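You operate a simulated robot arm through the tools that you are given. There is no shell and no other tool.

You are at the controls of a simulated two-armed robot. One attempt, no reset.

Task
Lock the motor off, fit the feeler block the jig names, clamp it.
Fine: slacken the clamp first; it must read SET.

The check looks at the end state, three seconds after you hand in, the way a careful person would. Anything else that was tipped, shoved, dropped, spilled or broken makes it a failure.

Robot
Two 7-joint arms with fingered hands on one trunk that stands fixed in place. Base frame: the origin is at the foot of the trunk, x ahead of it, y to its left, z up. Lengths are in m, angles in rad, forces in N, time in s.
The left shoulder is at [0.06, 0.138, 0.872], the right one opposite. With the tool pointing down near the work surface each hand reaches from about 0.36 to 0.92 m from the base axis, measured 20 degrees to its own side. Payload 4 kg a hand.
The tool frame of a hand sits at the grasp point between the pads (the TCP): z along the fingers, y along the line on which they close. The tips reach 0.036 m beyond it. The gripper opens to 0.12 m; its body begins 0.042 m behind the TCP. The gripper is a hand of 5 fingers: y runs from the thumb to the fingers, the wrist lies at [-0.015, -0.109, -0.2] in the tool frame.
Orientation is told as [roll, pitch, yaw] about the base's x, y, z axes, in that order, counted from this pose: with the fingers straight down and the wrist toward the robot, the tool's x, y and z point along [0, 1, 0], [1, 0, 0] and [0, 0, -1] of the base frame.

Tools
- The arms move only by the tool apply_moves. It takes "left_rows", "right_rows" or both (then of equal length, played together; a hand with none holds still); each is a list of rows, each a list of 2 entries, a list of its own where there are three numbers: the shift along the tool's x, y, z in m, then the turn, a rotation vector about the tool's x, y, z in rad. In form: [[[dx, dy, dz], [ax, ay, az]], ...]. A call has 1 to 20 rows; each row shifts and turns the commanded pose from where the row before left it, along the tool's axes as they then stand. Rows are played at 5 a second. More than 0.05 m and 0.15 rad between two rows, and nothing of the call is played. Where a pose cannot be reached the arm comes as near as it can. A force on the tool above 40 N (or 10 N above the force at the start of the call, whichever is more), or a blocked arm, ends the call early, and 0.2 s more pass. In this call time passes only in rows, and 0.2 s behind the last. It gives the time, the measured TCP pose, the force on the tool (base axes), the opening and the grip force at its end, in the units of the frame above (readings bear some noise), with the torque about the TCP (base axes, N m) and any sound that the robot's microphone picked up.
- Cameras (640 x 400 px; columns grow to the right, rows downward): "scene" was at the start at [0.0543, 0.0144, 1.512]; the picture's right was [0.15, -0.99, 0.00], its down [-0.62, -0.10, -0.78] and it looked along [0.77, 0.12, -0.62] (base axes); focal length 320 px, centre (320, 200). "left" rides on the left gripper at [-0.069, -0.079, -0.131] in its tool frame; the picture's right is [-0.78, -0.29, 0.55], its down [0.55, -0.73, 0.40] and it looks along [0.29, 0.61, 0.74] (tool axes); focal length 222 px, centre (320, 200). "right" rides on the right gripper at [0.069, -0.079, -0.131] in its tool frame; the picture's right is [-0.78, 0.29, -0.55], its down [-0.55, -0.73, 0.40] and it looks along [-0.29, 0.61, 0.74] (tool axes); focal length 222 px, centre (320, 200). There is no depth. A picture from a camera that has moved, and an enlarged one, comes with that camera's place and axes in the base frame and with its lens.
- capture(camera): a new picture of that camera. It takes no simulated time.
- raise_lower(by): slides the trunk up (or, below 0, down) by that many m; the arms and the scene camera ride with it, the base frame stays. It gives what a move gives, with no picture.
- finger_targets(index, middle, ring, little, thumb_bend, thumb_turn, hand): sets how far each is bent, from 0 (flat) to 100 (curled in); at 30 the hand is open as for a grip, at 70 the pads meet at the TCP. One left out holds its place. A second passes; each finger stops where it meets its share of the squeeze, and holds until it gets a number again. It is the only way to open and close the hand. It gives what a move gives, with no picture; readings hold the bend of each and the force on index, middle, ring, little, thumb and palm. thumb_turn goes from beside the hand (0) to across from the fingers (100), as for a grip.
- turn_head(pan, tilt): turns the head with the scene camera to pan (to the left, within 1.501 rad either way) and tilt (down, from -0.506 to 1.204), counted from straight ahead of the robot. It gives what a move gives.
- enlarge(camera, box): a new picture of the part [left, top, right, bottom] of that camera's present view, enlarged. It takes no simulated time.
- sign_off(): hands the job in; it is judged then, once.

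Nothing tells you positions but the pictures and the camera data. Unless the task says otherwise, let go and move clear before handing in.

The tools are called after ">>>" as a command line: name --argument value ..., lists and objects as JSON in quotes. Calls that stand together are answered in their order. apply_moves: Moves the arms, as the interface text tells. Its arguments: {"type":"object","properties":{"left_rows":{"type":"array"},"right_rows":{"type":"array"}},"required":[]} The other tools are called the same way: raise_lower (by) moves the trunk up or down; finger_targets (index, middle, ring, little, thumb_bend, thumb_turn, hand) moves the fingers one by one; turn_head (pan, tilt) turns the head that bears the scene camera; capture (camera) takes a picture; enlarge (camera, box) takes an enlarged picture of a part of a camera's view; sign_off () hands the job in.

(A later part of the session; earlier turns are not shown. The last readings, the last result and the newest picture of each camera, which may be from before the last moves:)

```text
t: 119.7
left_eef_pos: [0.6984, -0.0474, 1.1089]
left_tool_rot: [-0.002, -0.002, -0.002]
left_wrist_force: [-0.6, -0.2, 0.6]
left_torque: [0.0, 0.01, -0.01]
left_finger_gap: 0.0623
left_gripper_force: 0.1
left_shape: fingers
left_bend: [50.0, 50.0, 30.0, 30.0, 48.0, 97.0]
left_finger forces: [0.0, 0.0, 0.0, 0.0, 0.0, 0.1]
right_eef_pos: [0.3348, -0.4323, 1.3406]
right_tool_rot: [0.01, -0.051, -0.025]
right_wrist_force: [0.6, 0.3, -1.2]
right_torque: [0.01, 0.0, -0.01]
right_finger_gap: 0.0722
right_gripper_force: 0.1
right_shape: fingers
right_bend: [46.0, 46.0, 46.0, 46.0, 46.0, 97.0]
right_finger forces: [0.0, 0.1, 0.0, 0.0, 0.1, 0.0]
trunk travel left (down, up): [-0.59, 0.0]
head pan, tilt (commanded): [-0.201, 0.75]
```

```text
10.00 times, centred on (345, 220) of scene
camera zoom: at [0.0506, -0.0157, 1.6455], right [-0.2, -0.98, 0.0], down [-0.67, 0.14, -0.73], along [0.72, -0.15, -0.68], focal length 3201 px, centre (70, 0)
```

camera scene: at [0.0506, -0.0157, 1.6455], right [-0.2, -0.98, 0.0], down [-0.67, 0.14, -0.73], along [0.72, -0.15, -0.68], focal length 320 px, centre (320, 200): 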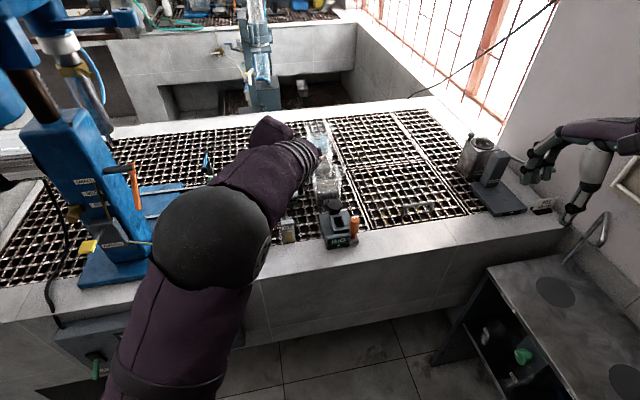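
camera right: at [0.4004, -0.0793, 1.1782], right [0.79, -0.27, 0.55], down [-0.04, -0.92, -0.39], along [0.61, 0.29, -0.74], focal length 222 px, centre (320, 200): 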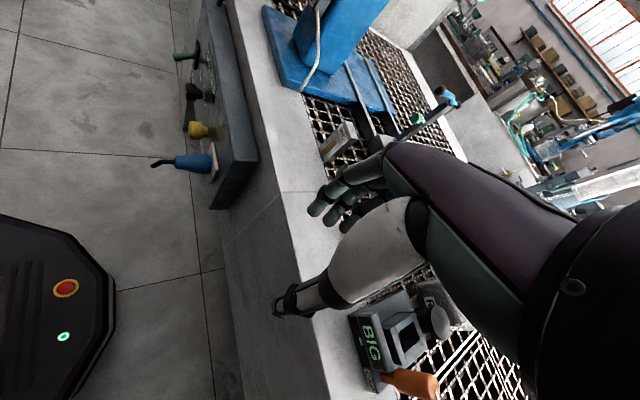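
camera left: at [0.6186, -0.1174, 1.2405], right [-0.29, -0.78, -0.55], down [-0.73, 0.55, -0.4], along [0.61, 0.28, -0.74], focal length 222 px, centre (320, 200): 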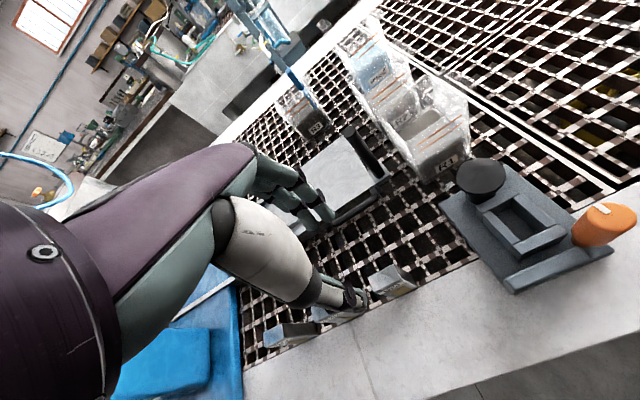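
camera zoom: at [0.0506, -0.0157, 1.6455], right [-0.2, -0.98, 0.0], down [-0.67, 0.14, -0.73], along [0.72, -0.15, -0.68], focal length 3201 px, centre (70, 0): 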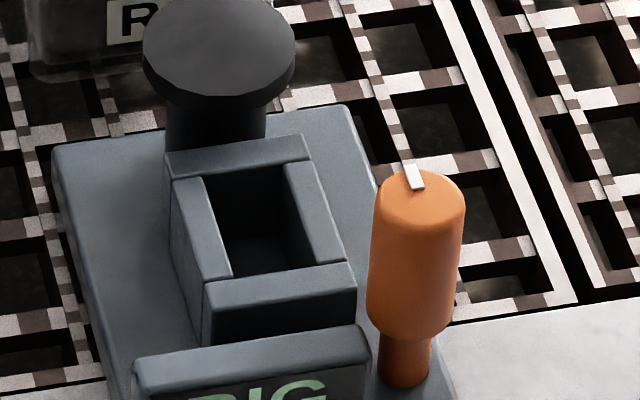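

Block is about 36 × 19 mm and the slot opening 41 × 25 mm, so it fits with clearance once turned 90°. I'll descend toward the block (centre ≈ [0.692, -0.049]) and re-check alignment partway.

>>> apply_moves --left_rows '[[[0.0017, -0.0032, 0.045], [0, 0, 0]], [[0.0017, -0.0032, 0.045], [0, 0, 0]]]'

>>> enlarge --camera "left" --box '[290, 200, 430, 320]'

```text
t: 120.3
left_eef_pos: [0.6928, -0.043, 1.0168]
left_tool_rot: [0.0, -0.002, -0.001]
left_wrist_force: [0.2, -0.3, -0.3]
left_torque: [0.02, 0.02, 0.02]
left_finger_gap: 0.0625
left_gripper_force: 0.0
left_shape: fingers
left_bend: [50.0, 50.0, 30.0, 30.0, 48.0, 97.0]
left_finger forces: [0.0, 0.1, 0.0, 0.0, 0.0, 0.0]
right_eef_pos: [0.3372, -0.4342, 1.3417]
right_tool_rot: [0.012, -0.051, -0.024]
right_wrist_force: [0.2, 0.4, -0.3]
right_torque: [-0.02, 0.05, 0.01]
right_finger_gap: 0.0721
right_gripper_force: 0.0
right_shape: fingers
right_bend: [46.0, 46.0, 46.0, 46.0, 46.0, 97.0]
right_finger forces: [0.0, 0.0, 0.1, 0.0, 0.0, 0.1]
trunk travel left (down, up): [-0.59, 0.0]
head pan, tilt (commanded): [-0.201, 0.75]
```

```text
3.33 times, centred on (360, 260) of left
camera zoom: at [0.6128, -0.1124, 1.1484], right [-0.29, -0.78, -0.55], down [-0.73, 0.55, -0.4], along [0.61, 0.28, -0.74], focal length 740 px, centre (187, 0)
```

zoom: 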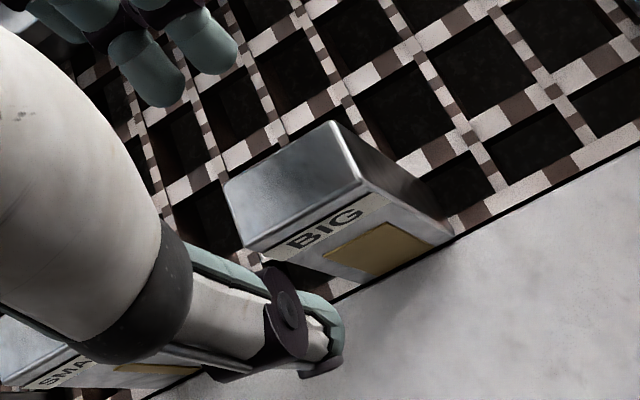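

Aligned to within a millimetre in x (block centre ≈ [0.6926, -0.0494]). Descending to grip height.

>>> apply_moves --left_rows '[[[-0.0007, 0, 0.025], [0, 0, 0]], [[-0.0007, 0, 0.0205], [0, 0, 0]]]'

>>> finger_targets --hand "left" --index 64 --middle 64 --thumb_bend 64

>>> enlarge --camera "left" --box '[270, 180, 410, 300]'

>>> enlarge --camera "scene" --box '[230, 140, 350, 260]'

```text
t: 120.9
left_eef_pos: [0.6925, -0.045, 0.9718]
left_tool_rot: [-0.002, -0.001, -0.002]
left_wrist_force: [0.6, 0.5, 1.1]
left_torque: [0.01, 0.01, 0.01]
left_finger_gap: 0.0625
left_gripper_force: 0.1
left_shape: fingers
left_bend: [50.0, 50.0, 30.0, 30.0, 48.0, 97.0]
left_finger forces: [0.0, 0.0, 0.0, 0.0, 0.1, 0.1]
right_eef_pos: [0.334, -0.4318, 1.341]
right_tool_rot: [0.012, -0.05, -0.023]
right_wrist_force: [0.5, 0.2, 0.8]
right_torque: [0.01, 0.03, -0.01]
right_finger_gap: 0.0719
right_gripper_force: 0.0
right_shape: fingers
right_bend: [46.0, 46.0, 46.0, 46.0, 46.0, 97.0]
right_finger forces: [0.0, 0.0, 0.0, 0.0, 0.0, 0.0]
trunk travel left (down, up): [-0.59, 0.0]
head pan, tilt (commanded): [-0.201, 0.75]
```

```text
t: 121.9
left_eef_pos: [0.6923, -0.0453, 0.972]
left_tool_rot: [-0.001, 0.0, -0.001]
left_wrist_force: [-1.1, -0.7, -0.2]
left_torque: [0.02, 0.0, -0.05]
left_finger_gap: 0.0194
left_gripper_force: 0.2
left_shape: fingers
left_bend: [64.0, 64.0, 30.0, 30.0, 64.0, 97.0]
left_finger forces: [0.1, 0.0, 0.1, 0.0, 0.3, 0.0]
right_eef_pos: [0.3343, -0.4329, 1.3417]
right_tool_rot: [0.01, -0.05, -0.023]
right_wrist_force: [-1.1, 0.2, 0.5]
right_torque: [-0.02, -0.01, -0.01]
right_finger_gap: 0.0722
right_gripper_force: 0.1
right_shape: fingers
right_bend: [46.0, 46.0, 46.0, 46.0, 46.0, 97.0]
right_finger forces: [0.0, 0.0, 0.0, 0.0, 0.0, 0.1]
trunk travel left (down, up): [-0.59, 0.0]
head pan, tilt (commanded): [-0.201, 0.75]
```

```text
3.33 times, centred on (340, 240) of left
camera zoom: at [0.6124, -0.1154, 1.1043], right [-0.29, -0.78, -0.55], down [-0.73, 0.55, -0.4], along [0.61, 0.28, -0.74], focal length 740 px, centre (253, 67)
```

zoom: 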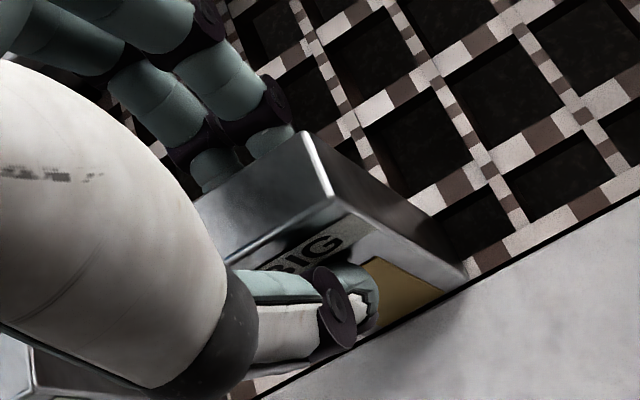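

```text
3.33 times, centred on (290, 200) of scene
camera zoom: at [0.0507, -0.0156, 1.6455], right [-0.2, -0.98, 0.0], down [-0.67, 0.14, -0.73], along [0.72, -0.15, -0.68], focal length 1067 px, centre (420, 200)
```

zoom: 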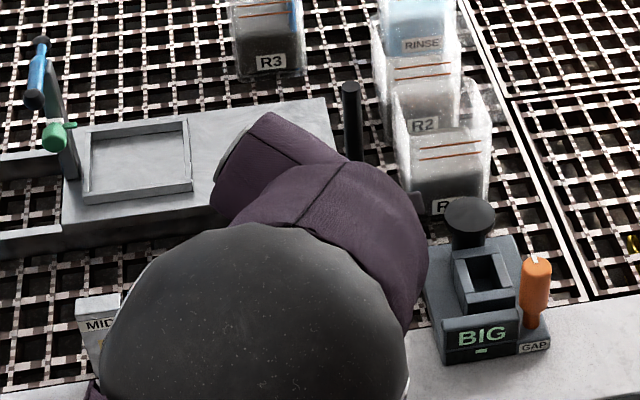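

The pads just touch. Firming the grip on the block.

>>> finger_targets --hand "left" --index 72 --middle 72 --thumb_bend 73

```text
t: 122.9
left_eef_pos: [0.6915, -0.045, 0.9718]
left_tool_rot: [-0.001, 0.001, -0.002]
left_wrist_force: [0.0, -0.5, -0.5]
left_torque: [0.02, -0.01, -0.01]
left_finger_gap: 0.0149
left_gripper_force: 11.9
left_shape: fingers
left_bend: [66.0, 71.0, 30.0, 30.0, 66.0, 96.0]
left_finger forces: [8.4, 3.4, 0.1, 0.0, 11.9, 0.0]
right_eef_pos: [0.3349, -0.4321, 1.3401]
right_tool_rot: [0.009, -0.05, -0.024]
right_wrist_force: [0.0, -0.8, 0.1]
right_torque: [-0.01, -0.04, -0.02]
right_finger_gap: 0.0721
right_gripper_force: 0.1
right_shape: fingers
right_bend: [46.0, 46.0, 46.0, 46.0, 46.0, 97.0]
right_finger forces: [0.0, 0.0, 0.1, 0.0, 0.1, 0.0]
trunk travel left (down, up): [-0.59, 0.0]
head pan, tilt (commanded): [-0.201, 0.75]
```

The middle finger is catching the block's edge (bent further), so I'll release, shift to the block's centre, and regrip.

>>> finger_targets --hand "left" --index 52 --middle 52 --thumb_bend 52

>>> enlarge --camera "left" --box '[270, 180, 410, 300]'

```text
t: 123.9
left_eef_pos: [0.6917, -0.0462, 0.973]
left_tool_rot: [-0.001, 0.0, -0.003]
left_wrist_force: [0.8, -0.4, -0.9]
left_torque: [-0.02, -0.01, 0.03]
left_finger_gap: 0.0533
left_gripper_force: 0.0
left_shape: fingers
left_bend: [52.0, 52.0, 30.0, 30.0, 52.0, 97.0]
left_finger forces: [0.0, 0.1, 0.0, 0.0, 0.1, 0.1]
right_eef_pos: [0.3356, -0.431, 1.3412]
right_tool_rot: [0.01, -0.051, -0.025]
right_wrist_force: [-0.5, -0.4, 1.0]
right_torque: [0.04, 0.0, 0.0]
right_finger_gap: 0.072
right_gripper_force: 0.0
right_shape: fingers
right_bend: [46.0, 46.0, 46.0, 46.0, 46.0, 97.0]
right_finger forces: [0.0, 0.0, 0.1, 0.0, 0.1, 0.1]
trunk travel left (down, up): [-0.59, 0.0]
head pan, tilt (commanded): [-0.201, 0.75]
```

```text
3.33 times, centred on (340, 240) of left
camera zoom: at [0.6124, -0.1154, 1.1044], right [-0.29, -0.78, -0.55], down [-0.73, 0.55, -0.4], along [0.61, 0.28, -0.74], focal length 740 px, centre (253, 67)
```

zoom: 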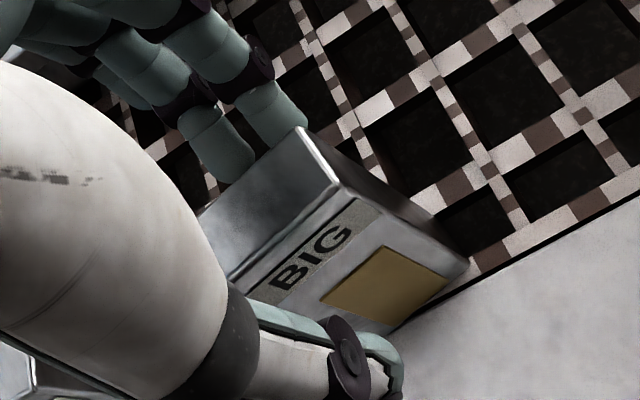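

The squeeze turned the block slightly (~10° CCW) without moving it away. I'll align the hand yaw to it and shift so index and middle are both on its face.

>>> apply_moves --left_rows '[[[-0.0063, 0.0028, 0], [0, 0, -0.15]]]'

>>> enlarge --camera "left" --box '[270, 180, 410, 300]'

>>> capture --camera "scene"

```text
t: 124.3
left_eef_pos: [0.6953, -0.0525, 0.9726]
left_tool_rot: [0.0, -0.002, 0.148]
left_wrist_force: [-0.3, 0.6, 0.0]
left_torque: [-0.01, -0.04, -0.01]
left_finger_gap: 0.0531
left_gripper_force: 0.0
left_shape: fingers
left_bend: [52.0, 52.0, 30.0, 30.0, 52.0, 97.0]
left_finger forces: [0.0, 0.1, 0.0, 0.0, 0.0, 0.0]
right_eef_pos: [0.335, -0.4333, 1.3397]
right_tool_rot: [0.011, -0.052, -0.024]
right_wrist_force: [-0.9, -0.2, -0.3]
right_torque: [0.01, 0.01, 0.03]
right_finger_gap: 0.0723
right_gripper_force: 0.1
right_shape: fingers
right_bend: [46.0, 46.0, 46.0, 46.0, 46.0, 97.0]
right_finger forces: [0.0, 0.0, 0.1, 0.0, 0.1, 0.0]
trunk travel left (down, up): [-0.59, 0.0]
head pan, tilt (commanded): [-0.201, 0.75]
```

```text
3.33 times, centred on (340, 240) of left
camera zoom: at [0.6269, -0.1337, 1.1045], right [-0.17, -0.82, -0.55], down [-0.81, 0.43, -0.4], along [0.56, 0.37, -0.74], focal length 740 px, centre (253, 67)
```

zoom: 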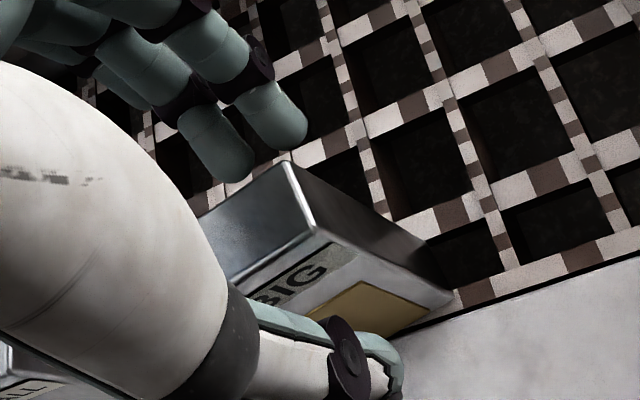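

```text
taken
camera scene: at [0.0506, -0.0169, 1.6455], right [-0.2, -0.98, 0.0], down [-0.67, 0.14, -0.73], along [0.72, -0.15, -0.68], focal length 320 px, centre (320, 200)
```

scene: 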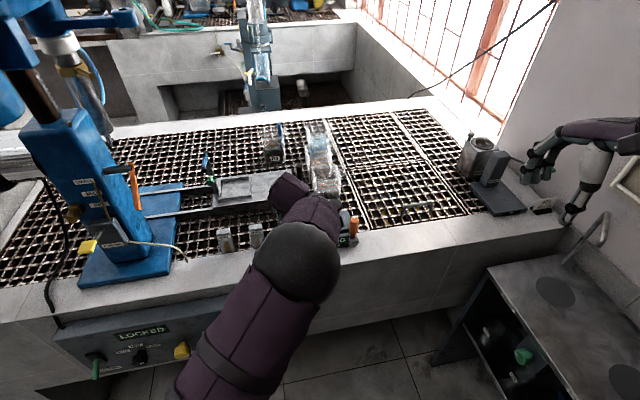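

Hand and block are now aligned. Small +2 mm shift, then close and grip.

>>> apply_moves --left_rows '[[[0.002, 0, 0], [0, 0, 0]]]'

>>> finger_targets --hand "left" --index 65 --middle 65 --thumb_bend 65

>>> finger_targets --hand "left" --index 72 --middle 72 --thumb_bend 74

>>> enlarge --camera "left" --box '[270, 180, 410, 300]'

```text
t: 124.7
left_eef_pos: [0.695, -0.0502, 0.9722]
left_tool_rot: [-0.001, -0.002, 0.149]
left_wrist_force: [0.0, 0.4, 0.8]
left_torque: [-0.01, -0.01, 0.01]
left_finger_gap: 0.0533
left_gripper_force: 0.1
left_shape: fingers
left_bend: [52.0, 52.0, 30.0, 30.0, 52.0, 97.0]
left_finger forces: [0.0, 0.0, 0.1, 0.1, 0.0, 0.0]
right_eef_pos: [0.3356, -0.432, 1.3409]
right_tool_rot: [0.01, -0.05, -0.023]
right_wrist_force: [-0.2, 0.0, 0.2]
right_torque: [0.0, -0.01, 0.01]
right_finger_gap: 0.0723
right_gripper_force: 0.0
right_shape: fingers
right_bend: [46.0, 46.0, 46.0, 46.0, 46.0, 97.0]
right_finger forces: [0.0, 0.0, 0.0, 0.1, 0.2, 0.1]
trunk travel left (down, up): [-0.59, 0.0]
head pan, tilt (commanded): [-0.201, 0.75]
```

```text
t: 125.7
left_eef_pos: [0.6955, -0.0496, 0.9727]
left_tool_rot: [-0.003, 0.0, 0.148]
left_wrist_force: [-0.6, 0.4, -0.5]
left_torque: [0.0, 0.0, 0.0]
left_finger_gap: 0.0182
left_gripper_force: 1.0
left_shape: fingers
left_bend: [64.0, 65.0, 30.0, 30.0, 64.0, 97.0]
left_finger forces: [0.8, 0.3, 0.1, 0.1, 1.1, 0.1]
right_eef_pos: [0.335, -0.4318, 1.3416]
right_tool_rot: [0.012, -0.051, -0.024]
right_wrist_force: [-0.1, 0.0, 0.6]
right_torque: [-0.01, -0.02, -0.02]
right_finger_gap: 0.0721
right_gripper_force: 0.0
right_shape: fingers
right_bend: [46.0, 46.0, 46.0, 46.0, 46.0, 97.0]
right_finger forces: [0.1, 0.1, 0.1, 0.0, 0.1, 0.1]
trunk travel left (down, up): [-0.59, 0.0]
head pan, tilt (commanded): [-0.201, 0.75]
```

```text
t: 126.7
left_eef_pos: [0.6965, -0.0498, 0.9723]
left_tool_rot: [-0.002, 0.001, 0.149]
left_wrist_force: [-0.1, -0.3, 0.3]
left_torque: [0.01, 0.03, 0.01]
left_finger_gap: 0.0148
left_gripper_force: 11.9
left_shape: fingers
left_bend: [65.0, 71.0, 30.0, 30.0, 67.0, 96.0]
left_finger forces: [9.0, 3.6, 0.1, 0.0, 12.7, 0.1]
right_eef_pos: [0.3345, -0.4327, 1.3408]
right_tool_rot: [0.011, -0.05, -0.022]
right_wrist_force: [0.1, -0.9, 0.0]
right_torque: [0.0, -0.01, -0.03]
right_finger_gap: 0.0721
right_gripper_force: 0.0
right_shape: fingers
right_bend: [46.0, 46.0, 46.0, 46.0, 46.0, 97.0]
right_finger forces: [0.1, 0.1, 0.1, 0.0, 0.1, 0.0]
trunk travel left (down, up): [-0.59, 0.0]
head pan, tilt (commanded): [-0.201, 0.75]
```

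```text
3.33 times, centred on (340, 240) of left
camera zoom: at [0.6267, -0.131, 1.1043], right [-0.17, -0.82, -0.55], down [-0.81, 0.43, -0.4], along [0.56, 0.37, -0.74], focal length 740 px, centre (253, 67)
```

zoom: 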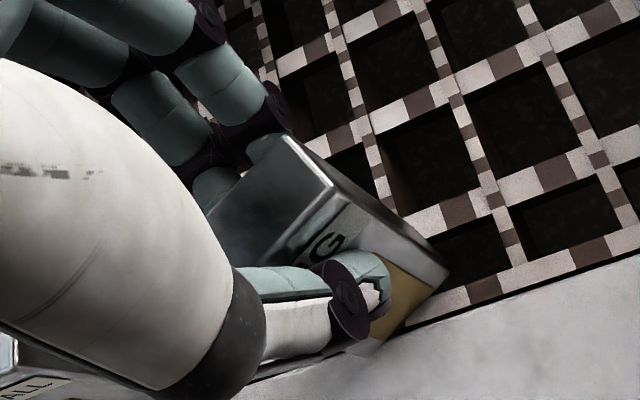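

The middle finger over-pushes and twists the block, since the thumb opposes the index mainly. I'll open, realign, and regrip with the middle commanded lighter.

>>> finger_targets --hand "left" --index 54 --middle 54 --thumb_bend 54

>>> enlarge --camera "left" --box '[270, 180, 410, 300]'

```text
t: 127.7
left_eef_pos: [0.6953, -0.05, 0.9713]
left_tool_rot: [-0.003, 0.0, 0.149]
left_wrist_force: [-0.3, 0.4, 1.0]
left_torque: [-0.02, 0.01, 0.01]
left_finger_gap: 0.0476
left_gripper_force: 0.1
left_shape: fingers
left_bend: [54.0, 54.0, 30.0, 30.0, 54.0, 97.0]
left_finger forces: [0.0, 0.0, 0.1, 0.1, 0.0, 0.0]
right_eef_pos: [0.3352, -0.4314, 1.341]
right_tool_rot: [0.011, -0.051, -0.026]
right_wrist_force: [-0.9, -0.4, 0.2]
right_torque: [-0.02, 0.01, -0.04]
right_finger_gap: 0.0719
right_gripper_force: 0.0
right_shape: fingers
right_bend: [46.0, 46.0, 46.0, 46.0, 46.0, 97.0]
right_finger forces: [0.1, 0.0, 0.0, 0.0, 0.0, 0.0]
trunk travel left (down, up): [-0.59, 0.0]
head pan, tilt (commanded): [-0.201, 0.75]
```

```text
3.33 times, centred on (340, 240) of left
camera zoom: at [0.6266, -0.131, 1.1044], right [-0.17, -0.82, -0.55], down [-0.81, 0.43, -0.4], along [0.56, 0.37, -0.74], focal length 740 px, centre (253, 67)
```

zoom: 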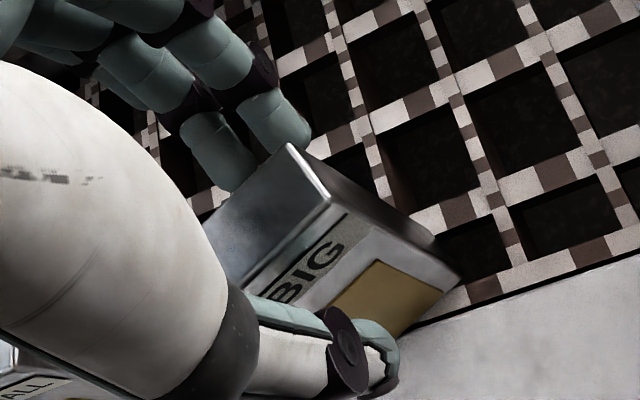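

The block is now about 20° CCW. I'll turn the hand to match it and check the reach.

>>> apply_moves --left_rows '[[[0, 0, 0], [0, 0, -0.1]], [[0, 0, 0], [0, 0, -0.1]]]'

>>> enlarge --camera "left" --box '[270, 180, 410, 300]'

```text
t: 128.3
left_eef_pos: [0.6948, -0.0485, 0.9727]
left_tool_rot: [-0.003, -0.002, 0.349]
left_wrist_force: [-1.0, -0.2, -0.4]
left_torque: [0.01, 0.0, 0.01]
left_finger_gap: 0.0478
left_gripper_force: 0.1
left_shape: fingers
left_bend: [54.0, 54.0, 30.0, 30.0, 54.0, 97.0]
left_finger forces: [0.0, 0.0, 0.0, 0.0, 0.1, 0.0]
right_eef_pos: [0.3352, -0.4324, 1.3413]
right_tool_rot: [0.011, -0.05, -0.023]
right_wrist_force: [0.7, -0.2, 0.0]
right_torque: [-0.03, 0.03, 0.01]
right_finger_gap: 0.0723
right_gripper_force: 0.1
right_shape: fingers
right_bend: [46.0, 46.0, 46.0, 46.0, 46.0, 97.0]
right_finger forces: [0.0, 0.0, 0.0, 0.1, 0.0, 0.1]
trunk travel left (down, up): [-0.59, 0.0]
head pan, tilt (commanded): [-0.201, 0.75]
```

```text
3.33 times, centred on (340, 240) of left
camera zoom: at [0.6442, -0.1423, 1.1047], right [0.0, -0.84, -0.55], down [-0.88, 0.26, -0.4], along [0.48, 0.48, -0.74], focal length 740 px, centre (253, 67)
```

zoom: 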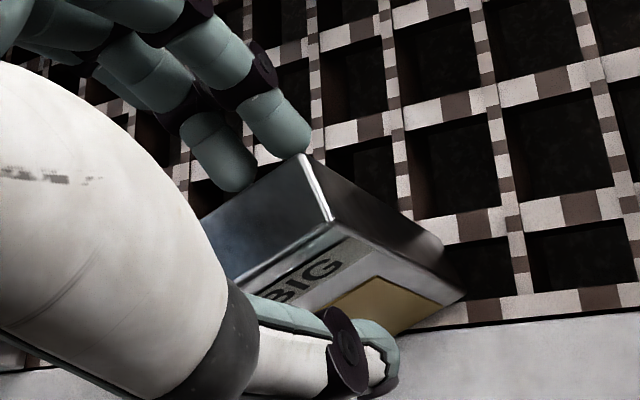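

Aligned again and centred. Closing in stages with a lighter middle finger.

>>> finger_targets --hand "left" --index 65 --middle 64 --thumb_bend 65

>>> finger_targets --hand "left" --index 71 --middle 66 --thumb_bend 72

>>> enlarge --camera "left" --box '[270, 180, 410, 300]'

```text
t: 129.3
left_eef_pos: [0.6952, -0.0497, 0.9716]
left_tool_rot: [-0.002, -0.002, 0.348]
left_wrist_force: [0.0, 0.5, -0.7]
left_torque: [-0.02, -0.03, 0.02]
left_finger_gap: 0.0182
left_gripper_force: 0.6
left_shape: fingers
left_bend: [64.0, 64.0, 30.0, 30.0, 64.0, 97.0]
left_finger forces: [0.8, 0.0, 0.0, 0.0, 1.1, 0.0]
right_eef_pos: [0.3358, -0.4329, 1.3421]
right_tool_rot: [0.011, -0.051, -0.023]
right_wrist_force: [0.3, 0.3, -0.3]
right_torque: [0.01, 0.0, -0.02]
right_finger_gap: 0.0721
right_gripper_force: 0.1
right_shape: fingers
right_bend: [46.0, 46.0, 46.0, 46.0, 46.0, 97.0]
right_finger forces: [0.1, 0.0, 0.0, 0.0, 0.1, 0.0]
trunk travel left (down, up): [-0.59, 0.0]
head pan, tilt (commanded): [-0.201, 0.75]
```

```text
t: 130.3
left_eef_pos: [0.6945, -0.048, 0.973]
left_tool_rot: [-0.003, 0.001, 0.347]
left_wrist_force: [-0.5, 0.1, -0.3]
left_torque: [0.03, 0.02, -0.03]
left_finger_gap: 0.0151
left_gripper_force: 8.3
left_shape: fingers
left_bend: [65.0, 65.0, 30.0, 30.0, 67.0, 97.0]
left_finger forces: [7.3, 0.7, 0.1, 0.1, 7.8, 0.2]
right_eef_pos: [0.3353, -0.4308, 1.3409]
right_tool_rot: [0.01, -0.051, -0.026]
right_wrist_force: [0.5, -0.6, -0.4]
right_torque: [0.01, 0.0, 0.02]
right_finger_gap: 0.0718
right_gripper_force: 0.0
right_shape: fingers
right_bend: [46.0, 46.0, 46.0, 46.0, 46.0, 97.0]
right_finger forces: [0.0, 0.0, 0.0, 0.0, 0.0, 0.1]
trunk travel left (down, up): [-0.59, 0.0]
head pan, tilt (commanded): [-0.201, 0.75]
```

```text
3.33 times, centred on (340, 240) of left
camera zoom: at [0.6441, -0.1422, 1.1043], right [-0.01, -0.84, -0.55], down [-0.88, 0.27, -0.4], along [0.48, 0.48, -0.74], focal length 740 px, centre (253, 67)
```

zoom: 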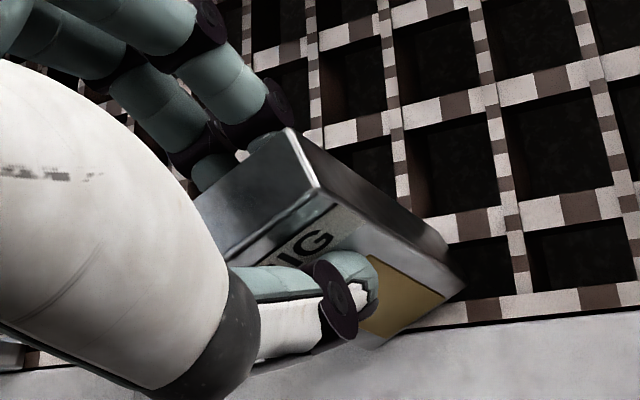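

Grip is mainly index against thumb, and the block leans slightly toward the fingers. I'll rebalance: a bit more index and middle, less thumb.

>>> finger_targets --hand "left" --index 73 --middle 69 --thumb_bend 71

>>> enlarge --camera "left" --box '[270, 180, 410, 300]'

```text
t: 131.3
left_eef_pos: [0.6949, -0.0486, 0.9729]
left_tool_rot: [-0.002, 0.0, 0.348]
left_wrist_force: [-0.9, 0.7, 1.2]
left_torque: [0.0, -0.05, 0.02]
left_finger_gap: 0.015
left_gripper_force: 9.4
left_shape: fingers
left_bend: [65.0, 68.0, 30.0, 30.0, 66.0, 96.0]
left_finger forces: [8.6, 0.9, 0.0, 0.1, 9.6, 0.1]
right_eef_pos: [0.3362, -0.4321, 1.3419]
right_tool_rot: [0.011, -0.052, -0.025]
right_wrist_force: [-0.2, 0.2, 0.2]
right_torque: [-0.03, 0.01, -0.03]
right_finger_gap: 0.0721
right_gripper_force: 0.1
right_shape: fingers
right_bend: [46.0, 46.0, 46.0, 46.0, 46.0, 97.0]
right_finger forces: [0.0, 0.0, 0.0, 0.0, 0.0, 0.1]
trunk travel left (down, up): [-0.59, 0.0]
head pan, tilt (commanded): [-0.201, 0.75]
```

```text
3.33 times, centred on (340, 240) of left
camera zoom: at [0.6441, -0.1423, 1.1043], right [-0.01, -0.84, -0.55], down [-0.88, 0.27, -0.4], along [0.48, 0.48, -0.74], focal length 740 px, centre (253, 67)
```

zoom: 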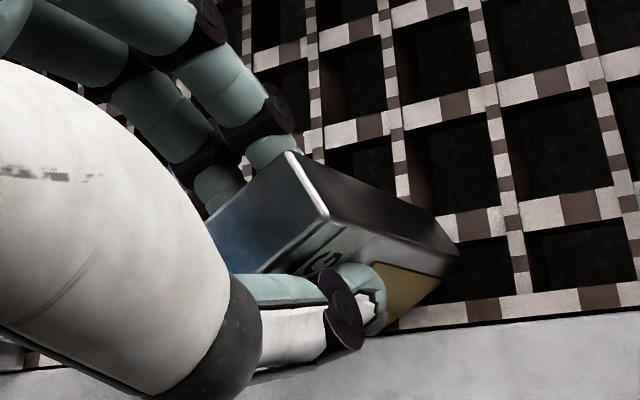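

The lean flipped the other way; a setting in between should hold it upright.

>>> finger_targets --hand "left" --index 72 --middle 67 --thumb_bend 72

>>> enlarge --camera "left" --box '[270, 180, 410, 300]'

```text
t: 132.3
left_eef_pos: [0.6941, -0.0502, 0.9719]
left_tool_rot: [-0.003, -0.002, 0.347]
left_wrist_force: [0.6, -0.8, 0.5]
left_torque: [0.0, -0.03, -0.02]
left_finger_gap: 0.015
left_gripper_force: 9.1
left_shape: fingers
left_bend: [65.0, 66.0, 30.0, 30.0, 67.0, 97.0]
left_finger forces: [8.4, 0.7, 0.1, 0.0, 8.9, 0.1]
right_eef_pos: [0.3355, -0.4317, 1.3411]
right_tool_rot: [0.01, -0.051, -0.025]
right_wrist_force: [0.9, 0.1, 0.6]
right_torque: [0.01, 0.01, -0.01]
right_finger_gap: 0.0722
right_gripper_force: 0.1
right_shape: fingers
right_bend: [46.0, 46.0, 46.0, 46.0, 46.0, 97.0]
right_finger forces: [0.1, 0.0, 0.0, 0.1, 0.0, 0.0]
trunk travel left (down, up): [-0.59, 0.0]
head pan, tilt (commanded): [-0.201, 0.75]
```

```text
3.33 times, centred on (340, 240) of left
camera zoom: at [0.6441, -0.1423, 1.1043], right [-0.01, -0.84, -0.55], down [-0.88, 0.27, -0.4], along [0.48, 0.48, -0.74], focal length 740 px, centre (253, 67)
```

zoom: 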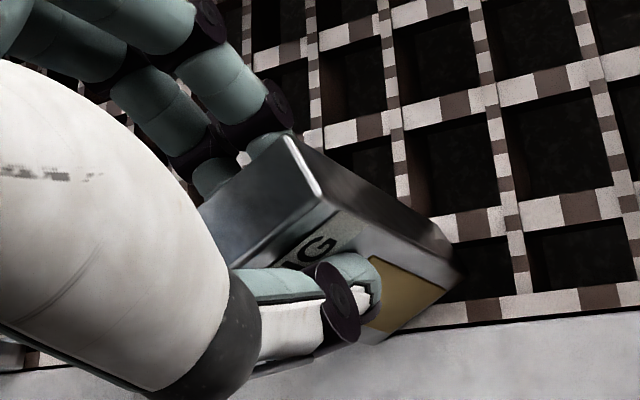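

The block is upright and square in the grip. Lifting 20 mm and checking.

>>> apply_moves --left_rows '[[[0, 0, -0.01], [0, 0, 0]], [[0, 0, -0.01], [0, 0, 0]]]'

>>> enlarge --camera "left" --box '[270, 180, 410, 300]'

```text
t: 132.9
left_eef_pos: [0.6961, -0.049, 0.9924]
left_tool_rot: [-0.003, 0.0, 0.349]
left_wrist_force: [-0.4, 0.6, -1.0]
left_torque: [0.03, 0.02, 0.0]
left_finger_gap: 0.0151
left_gripper_force: 9.4
left_shape: fingers
left_bend: [65.0, 67.0, 30.0, 30.0, 67.0, 97.0]
left_finger forces: [8.4, 0.7, 0.0, 0.1, 9.0, 0.0]
right_eef_pos: [0.3351, -0.4318, 1.3415]
right_tool_rot: [0.01, -0.05, -0.025]
right_wrist_force: [-1.0, -0.2, 0.9]
right_torque: [0.02, 0.03, -0.02]
right_finger_gap: 0.0721
right_gripper_force: 0.1
right_shape: fingers
right_bend: [46.0, 46.0, 46.0, 46.0, 46.0, 97.0]
right_finger forces: [0.0, 0.1, 0.1, 0.1, 0.0, 0.0]
trunk travel left (down, up): [-0.59, 0.0]
head pan, tilt (commanded): [-0.201, 0.75]
```

```text
3.33 times, centred on (340, 240) of left
camera zoom: at [0.6444, -0.1425, 1.1247], right [-0.01, -0.84, -0.55], down [-0.88, 0.27, -0.4], along [0.48, 0.48, -0.74], focal length 740 px, centre (253, 67)
```

zoom: 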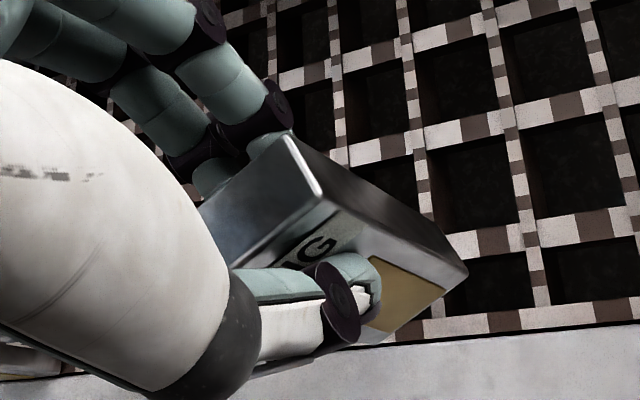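

The block is held firmly and clear. Lifting higher and rotating the hand to yaw -90° in place.

>>> apply_moves --left_rows '[[[0, 0, -0.04], [0, 0, 0]], [[0, 0, -0.04], [0, 0, 0]], [[0, 0, -0.02], [0, 0, 0.137]], [[0, 0, 0], [0, 0, 0.137]], [[0, 0, 0], [0, 0, 0.137]], [[0, 0, 0], [0, 0, 0.137]], [[0, 0, 0], [0, 0, 0.137]], [[0, 0, 0], [0, 0, 0.137]], [[0, 0, 0], [0, 0, 0.137]], [[0, 0, 0], [0, 0, 0.137]], [[0, 0, 0], [0, 0, 0.137]], [[0, 0, 0], [0, 0, 0.137]], [[0, 0, 0], [0, 0, 0.137]], [[0, 0, 0], [0, 0, 0.137]], [[0, 0, 0], [0, 0, 0.137]], [[0, 0, 0], [0, 0, 0.138]]]'

>>> capture --camera "scene"

>>> capture --camera "left"

```text
t: 136.3
left_eef_pos: [0.6952, -0.0491, 1.0913]
left_tool_rot: [0.0, -0.001, -1.575]
left_wrist_force: [0.6, -0.5, -1.2]
left_torque: [-0.01, 0.01, -0.01]
left_finger_gap: 0.0151
left_gripper_force: 8.8
left_shape: fingers
left_bend: [65.0, 67.0, 30.0, 30.0, 67.0, 97.0]
left_finger forces: [8.4, 0.6, 0.0, 0.0, 8.9, 0.0]
right_eef_pos: [0.3358, -0.4311, 1.3419]
right_tool_rot: [0.011, -0.05, -0.024]
right_wrist_force: [-0.3, 0.2, -0.7]
right_torque: [0.04, 0.04, -0.03]
right_finger_gap: 0.0721
right_gripper_force: 0.1
right_shape: fingers
right_bend: [46.0, 46.0, 46.0, 46.0, 46.0, 97.0]
right_finger forces: [0.1, 0.0, 0.1, 0.0, 0.0, 0.0]
trunk travel left (down, up): [-0.59, 0.0]
head pan, tilt (commanded): [-0.201, 0.75]
```

```text
taken
camera scene: at [0.0513, -0.0157, 1.6455], right [-0.2, -0.98, 0.0], down [-0.67, 0.14, -0.73], along [0.72, -0.15, -0.68], focal length 320 px, centre (320, 200)
```

scene: 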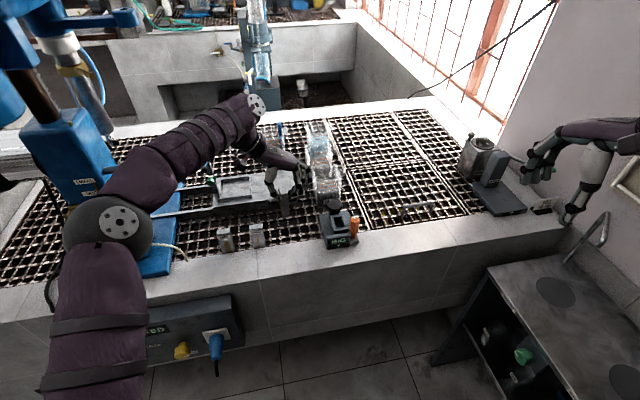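

```text
taken
camera left: at [0.6266, 0.0293, 1.2235], right [-0.78, 0.29, -0.55], down [0.55, 0.73, -0.4], along [0.29, -0.61, -0.74], focal length 222 px, centre (320, 200)
```

left: 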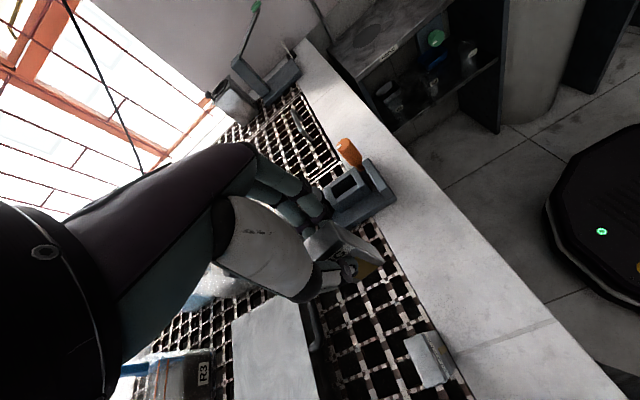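

Rotated with the block still held. I'll check the block's posture in the hand from the scene camera.

>>> enlarge --camera "scene" --box '[230, 130, 380, 260]'

>>> enlarge --camera "left" --box '[270, 180, 410, 300]'

```text
3.08 times, centred on (305, 195) of scene
camera zoom: at [0.0513, -0.0157, 1.6455], right [-0.2, -0.98, 0.0], down [-0.67, 0.14, -0.73], along [0.72, -0.15, -0.68], focal length 985 px, centre (366, 215)
```

zoom: 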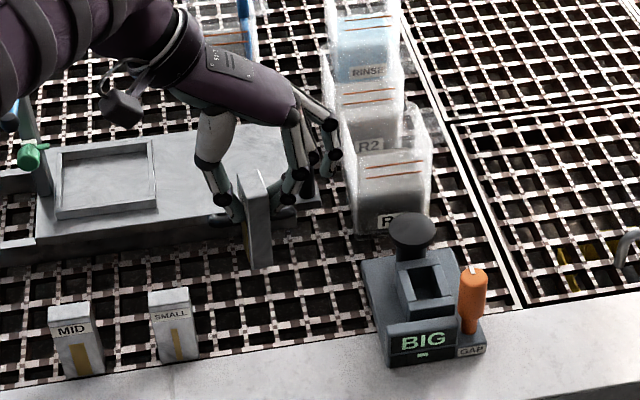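

```text
3.33 times, centred on (340, 240) of left
camera zoom: at [0.6266, 0.0293, 1.2235], right [-0.78, 0.29, -0.55], down [0.55, 0.73, -0.4], along [0.29, -0.61, -0.74], focal length 740 px, centre (253, 67)
```

zoom: 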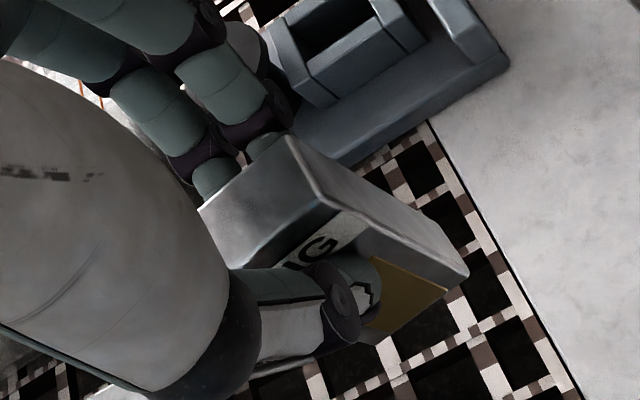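

The block hangs square in the grip. Moving it over the slot at the same height.

>>> apply_moves --left_rows '[[[-0.0015, 0.0374, 0], [0, 0, 0]], [[-0.0015, 0.0374, 0], [0, 0, 0]], [[-0.0015, 0.0374, 0], [0, 0, 0]], [[-0.0015, 0.0374, 0], [0, 0, 0]]]'

>>> enlarge --camera "scene" --box '[290, 140, 390, 260]'

>>> enlarge --camera "left" --box '[270, 180, 430, 310]'

```text
t: 137.3
left_eef_pos: [0.6897, -0.1989, 1.0917]
left_tool_rot: [0.001, 0.0, -1.571]
left_wrist_force: [0.6, -0.7, -1.1]
left_torque: [0.01, 0.0, 0.0]
left_finger_gap: 0.0149
left_gripper_force: 9.1
left_shape: fingers
left_bend: [65.0, 67.0, 30.0, 30.0, 67.0, 97.0]
left_finger forces: [8.2, 0.5, 0.1, 0.0, 8.8, 0.0]
right_eef_pos: [0.335, -0.4329, 1.3389]
right_tool_rot: [0.009, -0.049, -0.024]
right_wrist_force: [0.6, -0.4, 0.5]
right_torque: [-0.02, -0.01, 0.01]
right_finger_gap: 0.072
right_gripper_force: 0.2
right_shape: fingers
right_bend: [46.0, 46.0, 46.0, 46.0, 46.0, 97.0]
right_finger forces: [0.0, 0.1, 0.0, 0.0, 0.1, 0.1]
trunk travel left (down, up): [-0.59, 0.0]
head pan, tilt (commanded): [-0.201, 0.75]
```

```text
3.33 times, centred on (340, 200) of scene
camera zoom: at [0.0507, -0.0176, 1.6455], right [-0.2, -0.98, 0.0], down [-0.67, 0.14, -0.73], along [0.72, -0.14, -0.68], focal length 1067 px, centre (253, 200)
```

zoom: 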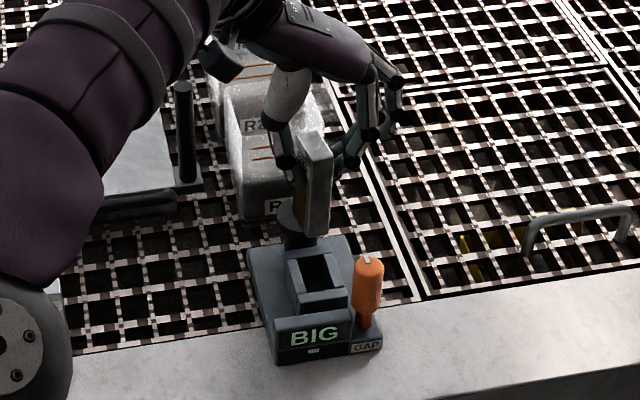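

```text
3.08 times, centred on (350, 245) of left
camera zoom: at [0.6198, -0.1214, 1.2244], right [-0.78, 0.29, -0.55], down [0.55, 0.74, -0.4], along [0.29, -0.61, -0.74], focal length 684 px, centre (228, 62)
```

zoom: 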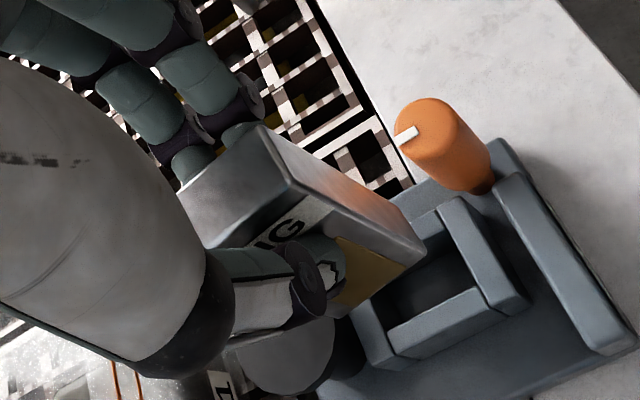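

Very close to aligned. I'll zoom into the slot and the block's lower end for a precise correction.

>>> enlarge --camera "left" --box '[350, 235, 430, 305]'

>>> enlarge --camera "scene" --box '[310, 170, 370, 250]'

```text
5.71 times, centred on (390, 270) of left
camera zoom: at [0.6198, -0.1214, 1.2244], right [-0.78, 0.29, -0.55], down [0.55, 0.74, -0.4], along [0.29, -0.61, -0.74], focal length 1269 px, centre (-80, -200)
```

zoom: 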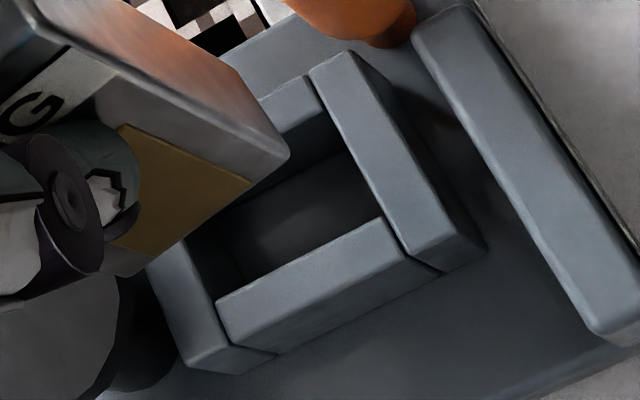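

```text
5.00 times, centred on (340, 210) of scene
camera zoom: at [0.0507, -0.0176, 1.6455], right [-0.2, -0.98, 0.0], down [-0.67, 0.14, -0.73], along [0.72, -0.14, -0.68], focal length 1600 px, centre (220, 150)
```

zoom: 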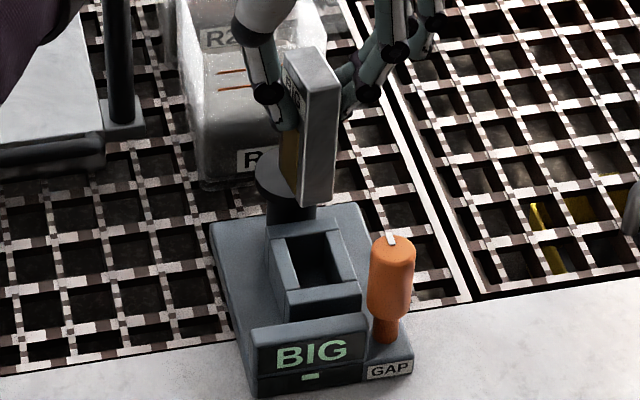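

Block centre and slot centre agree within ~1–2 mm at the top, but the block's lower end hangs ~5 mm toward me. I'll compensate (+5 mm x, −2 mm y) and lower to just above the slot.

>>> apply_moves --left_rows '[[[0.0053, 0.002, 0], [0, 0, 0]], [[0, 0, 0.03], [0, 0, 0]], [[0, 0, 0.028], [0, 0, 0]]]'

>>> enlarge --camera "left" --box '[310, 200, 430, 300]'

>>> enlarge --camera "scene" --box '[310, 180, 370, 250]'

```text
t: 138.1
left_eef_pos: [0.6936, -0.2036, 1.0343]
left_tool_rot: [0.0, -0.001, -1.573]
left_wrist_force: [-0.9, 0.2, -0.9]
left_torque: [-0.01, 0.03, 0.02]
left_finger_gap: 0.0147
left_gripper_force: 8.8
left_shape: fingers
left_bend: [65.0, 67.0, 30.0, 30.0, 67.0, 97.0]
left_finger forces: [8.1, 0.7, 0.0, 0.0, 8.7, 0.1]
left hand out of reach, approached as far as the arm can: row 1
right_eef_pos: [0.3355, -0.4331, 1.3414]
right_tool_rot: [0.01, -0.05, -0.024]
right_wrist_force: [-0.5, -1.8, 0.3]
right_torque: [0.0, -0.02, 0.0]
right_finger_gap: 0.0722
right_gripper_force: 0.2
right_shape: fingers
right_bend: [46.0, 46.0, 46.0, 46.0, 46.0, 97.0]
right_finger forces: [0.1, 0.0, 0.1, 0.0, 0.0, 0.1]
trunk travel left (down, up): [-0.59, 0.0]
head pan, tilt (commanded): [-0.201, 0.75]
```

```text
4.00 times, centred on (370, 250) of left
camera zoom: at [0.6252, -0.1244, 1.1665], right [-0.78, 0.29, -0.55], down [0.55, 0.73, -0.4], along [0.29, -0.61, -0.74], focal length 888 px, centre (120, 0)
```

zoom: 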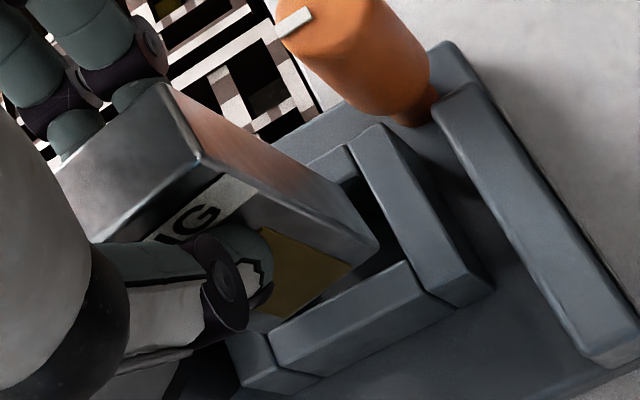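

```text
5.71 times, centred on (340, 215) of scene
camera zoom: at [0.0511, -0.0161, 1.6455], right [-0.2, -0.98, 0.0], down [-0.67, 0.14, -0.73], along [0.72, -0.15, -0.68], focal length 1829 px, centre (206, 114)
```

zoom: 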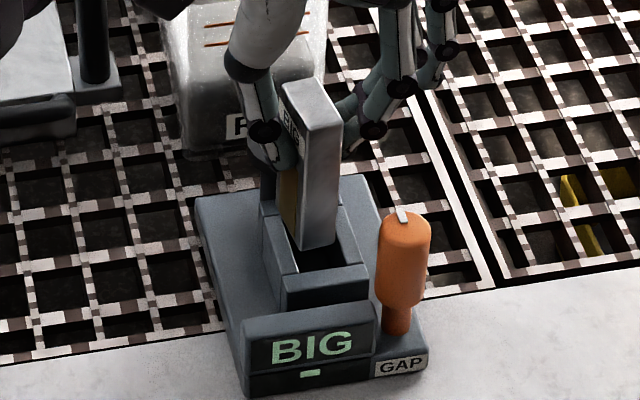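

All four clearances at the block's bottom are about 3 mm, so it's lined up. Lowering 15 mm into the mouth of the slot.

>>> apply_moves --left_rows '[[[0, 0, 0.008], [0, 0, 0]], [[0, 0, 0.008], [0, 0, 0]], [[0, 0, 0.006], [0, 0, 0]]]'

>>> enlarge --camera "left" --box '[310, 190, 430, 290]'

>>> enlarge --camera "scene" --box '[310, 180, 370, 250]'

```text
t: 138.9
left_eef_pos: [0.6935, -0.2028, 1.0162]
left_tool_rot: [0.006, -0.005, -1.57]
left_wrist_force: [2.3, -3.1, 17.7]
left_torque: [-0.07, 0.09, 0.01]
left_finger_gap: 0.0143
left_gripper_force: 12.4
left_shape: fingers
left_bend: [64.0, 66.0, 30.0, 30.0, 68.0, 97.0]
left_finger forces: [12.3, 1.2, 0.0, 0.1, 10.9, 0.1]
right_eef_pos: [0.334, -0.4329, 1.3417]
right_tool_rot: [0.01, -0.053, -0.024]
right_wrist_force: [-0.2, -0.3, -1.0]
right_torque: [-0.03, 0.02, 0.0]
right_finger_gap: 0.0721
right_gripper_force: 0.2
right_shape: fingers
right_bend: [46.0, 46.0, 46.0, 46.0, 46.0, 97.0]
right_finger forces: [0.0, 0.0, 0.0, 0.0, 0.0, 0.1]
trunk travel left (down, up): [-0.59, 0.0]
head pan, tilt (commanded): [-0.201, 0.75]
```

```text
4.00 times, centred on (370, 240) of left
camera zoom: at [0.6234, -0.1239, 1.1473], right [-0.78, 0.29, -0.55], down [0.55, 0.73, -0.4], along [0.29, -0.62, -0.73], focal length 888 px, centre (120, 40)
```

zoom: 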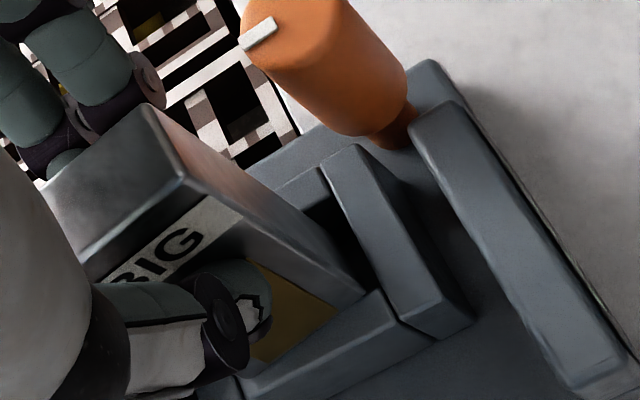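

```text
5.71 times, centred on (340, 215) of scene
camera zoom: at [0.0492, -0.0157, 1.646], right [-0.2, -0.98, 0.0], down [-0.67, 0.14, -0.73], along [0.72, -0.15, -0.68], focal length 1829 px, centre (206, 114)
```

zoom: 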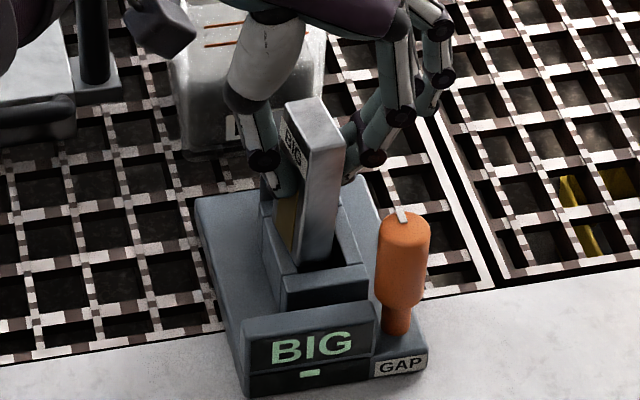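

Contact on the rim: by the measurements the far end touches the back wall, so it needs ~3 mm toward me. I'll raise slightly, shift, and retry gently.

>>> apply_moves --left_rows '[[[0, 0, -0.012], [0, 0, 0]], [[-0.003, 0.0005, 0], [0, 0, 0]]]'

>>> enlarge --camera "left" --box '[330, 210, 420, 290]'

>>> enlarge --camera "scene" --box '[315, 185, 365, 245]'

```text
t: 139.5
left_eef_pos: [0.6907, -0.2008, 1.0255]
left_tool_rot: [-0.001, 0.0, -1.571]
left_wrist_force: [-0.6, 0.0, -1.4]
left_torque: [-0.02, 0.01, 0.02]
left_finger_gap: 0.0151
left_gripper_force: 8.7
left_shape: fingers
left_bend: [64.0, 66.0, 30.0, 30.0, 68.0, 97.0]
left_finger forces: [8.3, 0.7, 0.0, 0.1, 8.7, 0.1]
right_eef_pos: [0.334, -0.4314, 1.34]
right_tool_rot: [0.008, -0.052, -0.023]
right_wrist_force: [-0.1, -0.6, -0.3]
right_torque: [-0.03, -0.01, -0.03]
right_finger_gap: 0.0722
right_gripper_force: 0.0
right_shape: fingers
right_bend: [46.0, 46.0, 46.0, 46.0, 46.0, 97.0]
right_finger forces: [0.1, 0.0, 0.0, 0.1, 0.1, 0.0]
trunk travel left (down, up): [-0.59, 0.0]
head pan, tilt (commanded): [-0.201, 0.75]
```

```text
5.00 times, centred on (375, 250) of left
camera zoom: at [0.6212, -0.123, 1.1555], right [-0.78, 0.29, -0.55], down [0.55, 0.73, -0.4], along [0.29, -0.61, -0.74], focal length 1111 px, centre (45, -50)
```

zoom: 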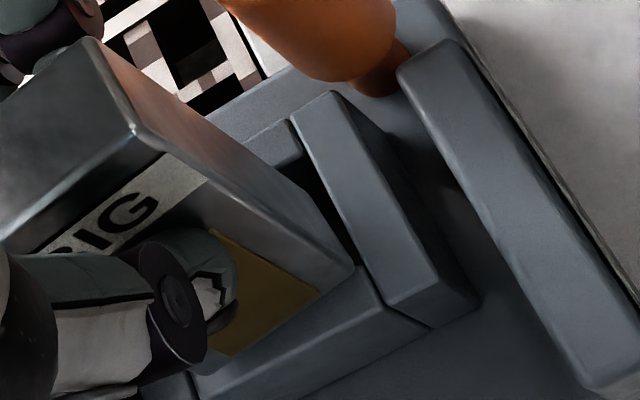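

```text
6.67 times, centred on (340, 215) of scene
camera zoom: at [0.0507, -0.0155, 1.6454], right [-0.2, -0.98, 0.0], down [-0.67, 0.14, -0.73], along [0.72, -0.15, -0.68], focal length 2134 px, centre (187, 100)
```

zoom: 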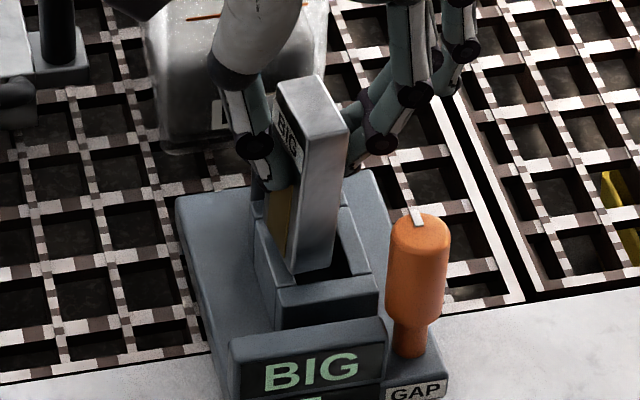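

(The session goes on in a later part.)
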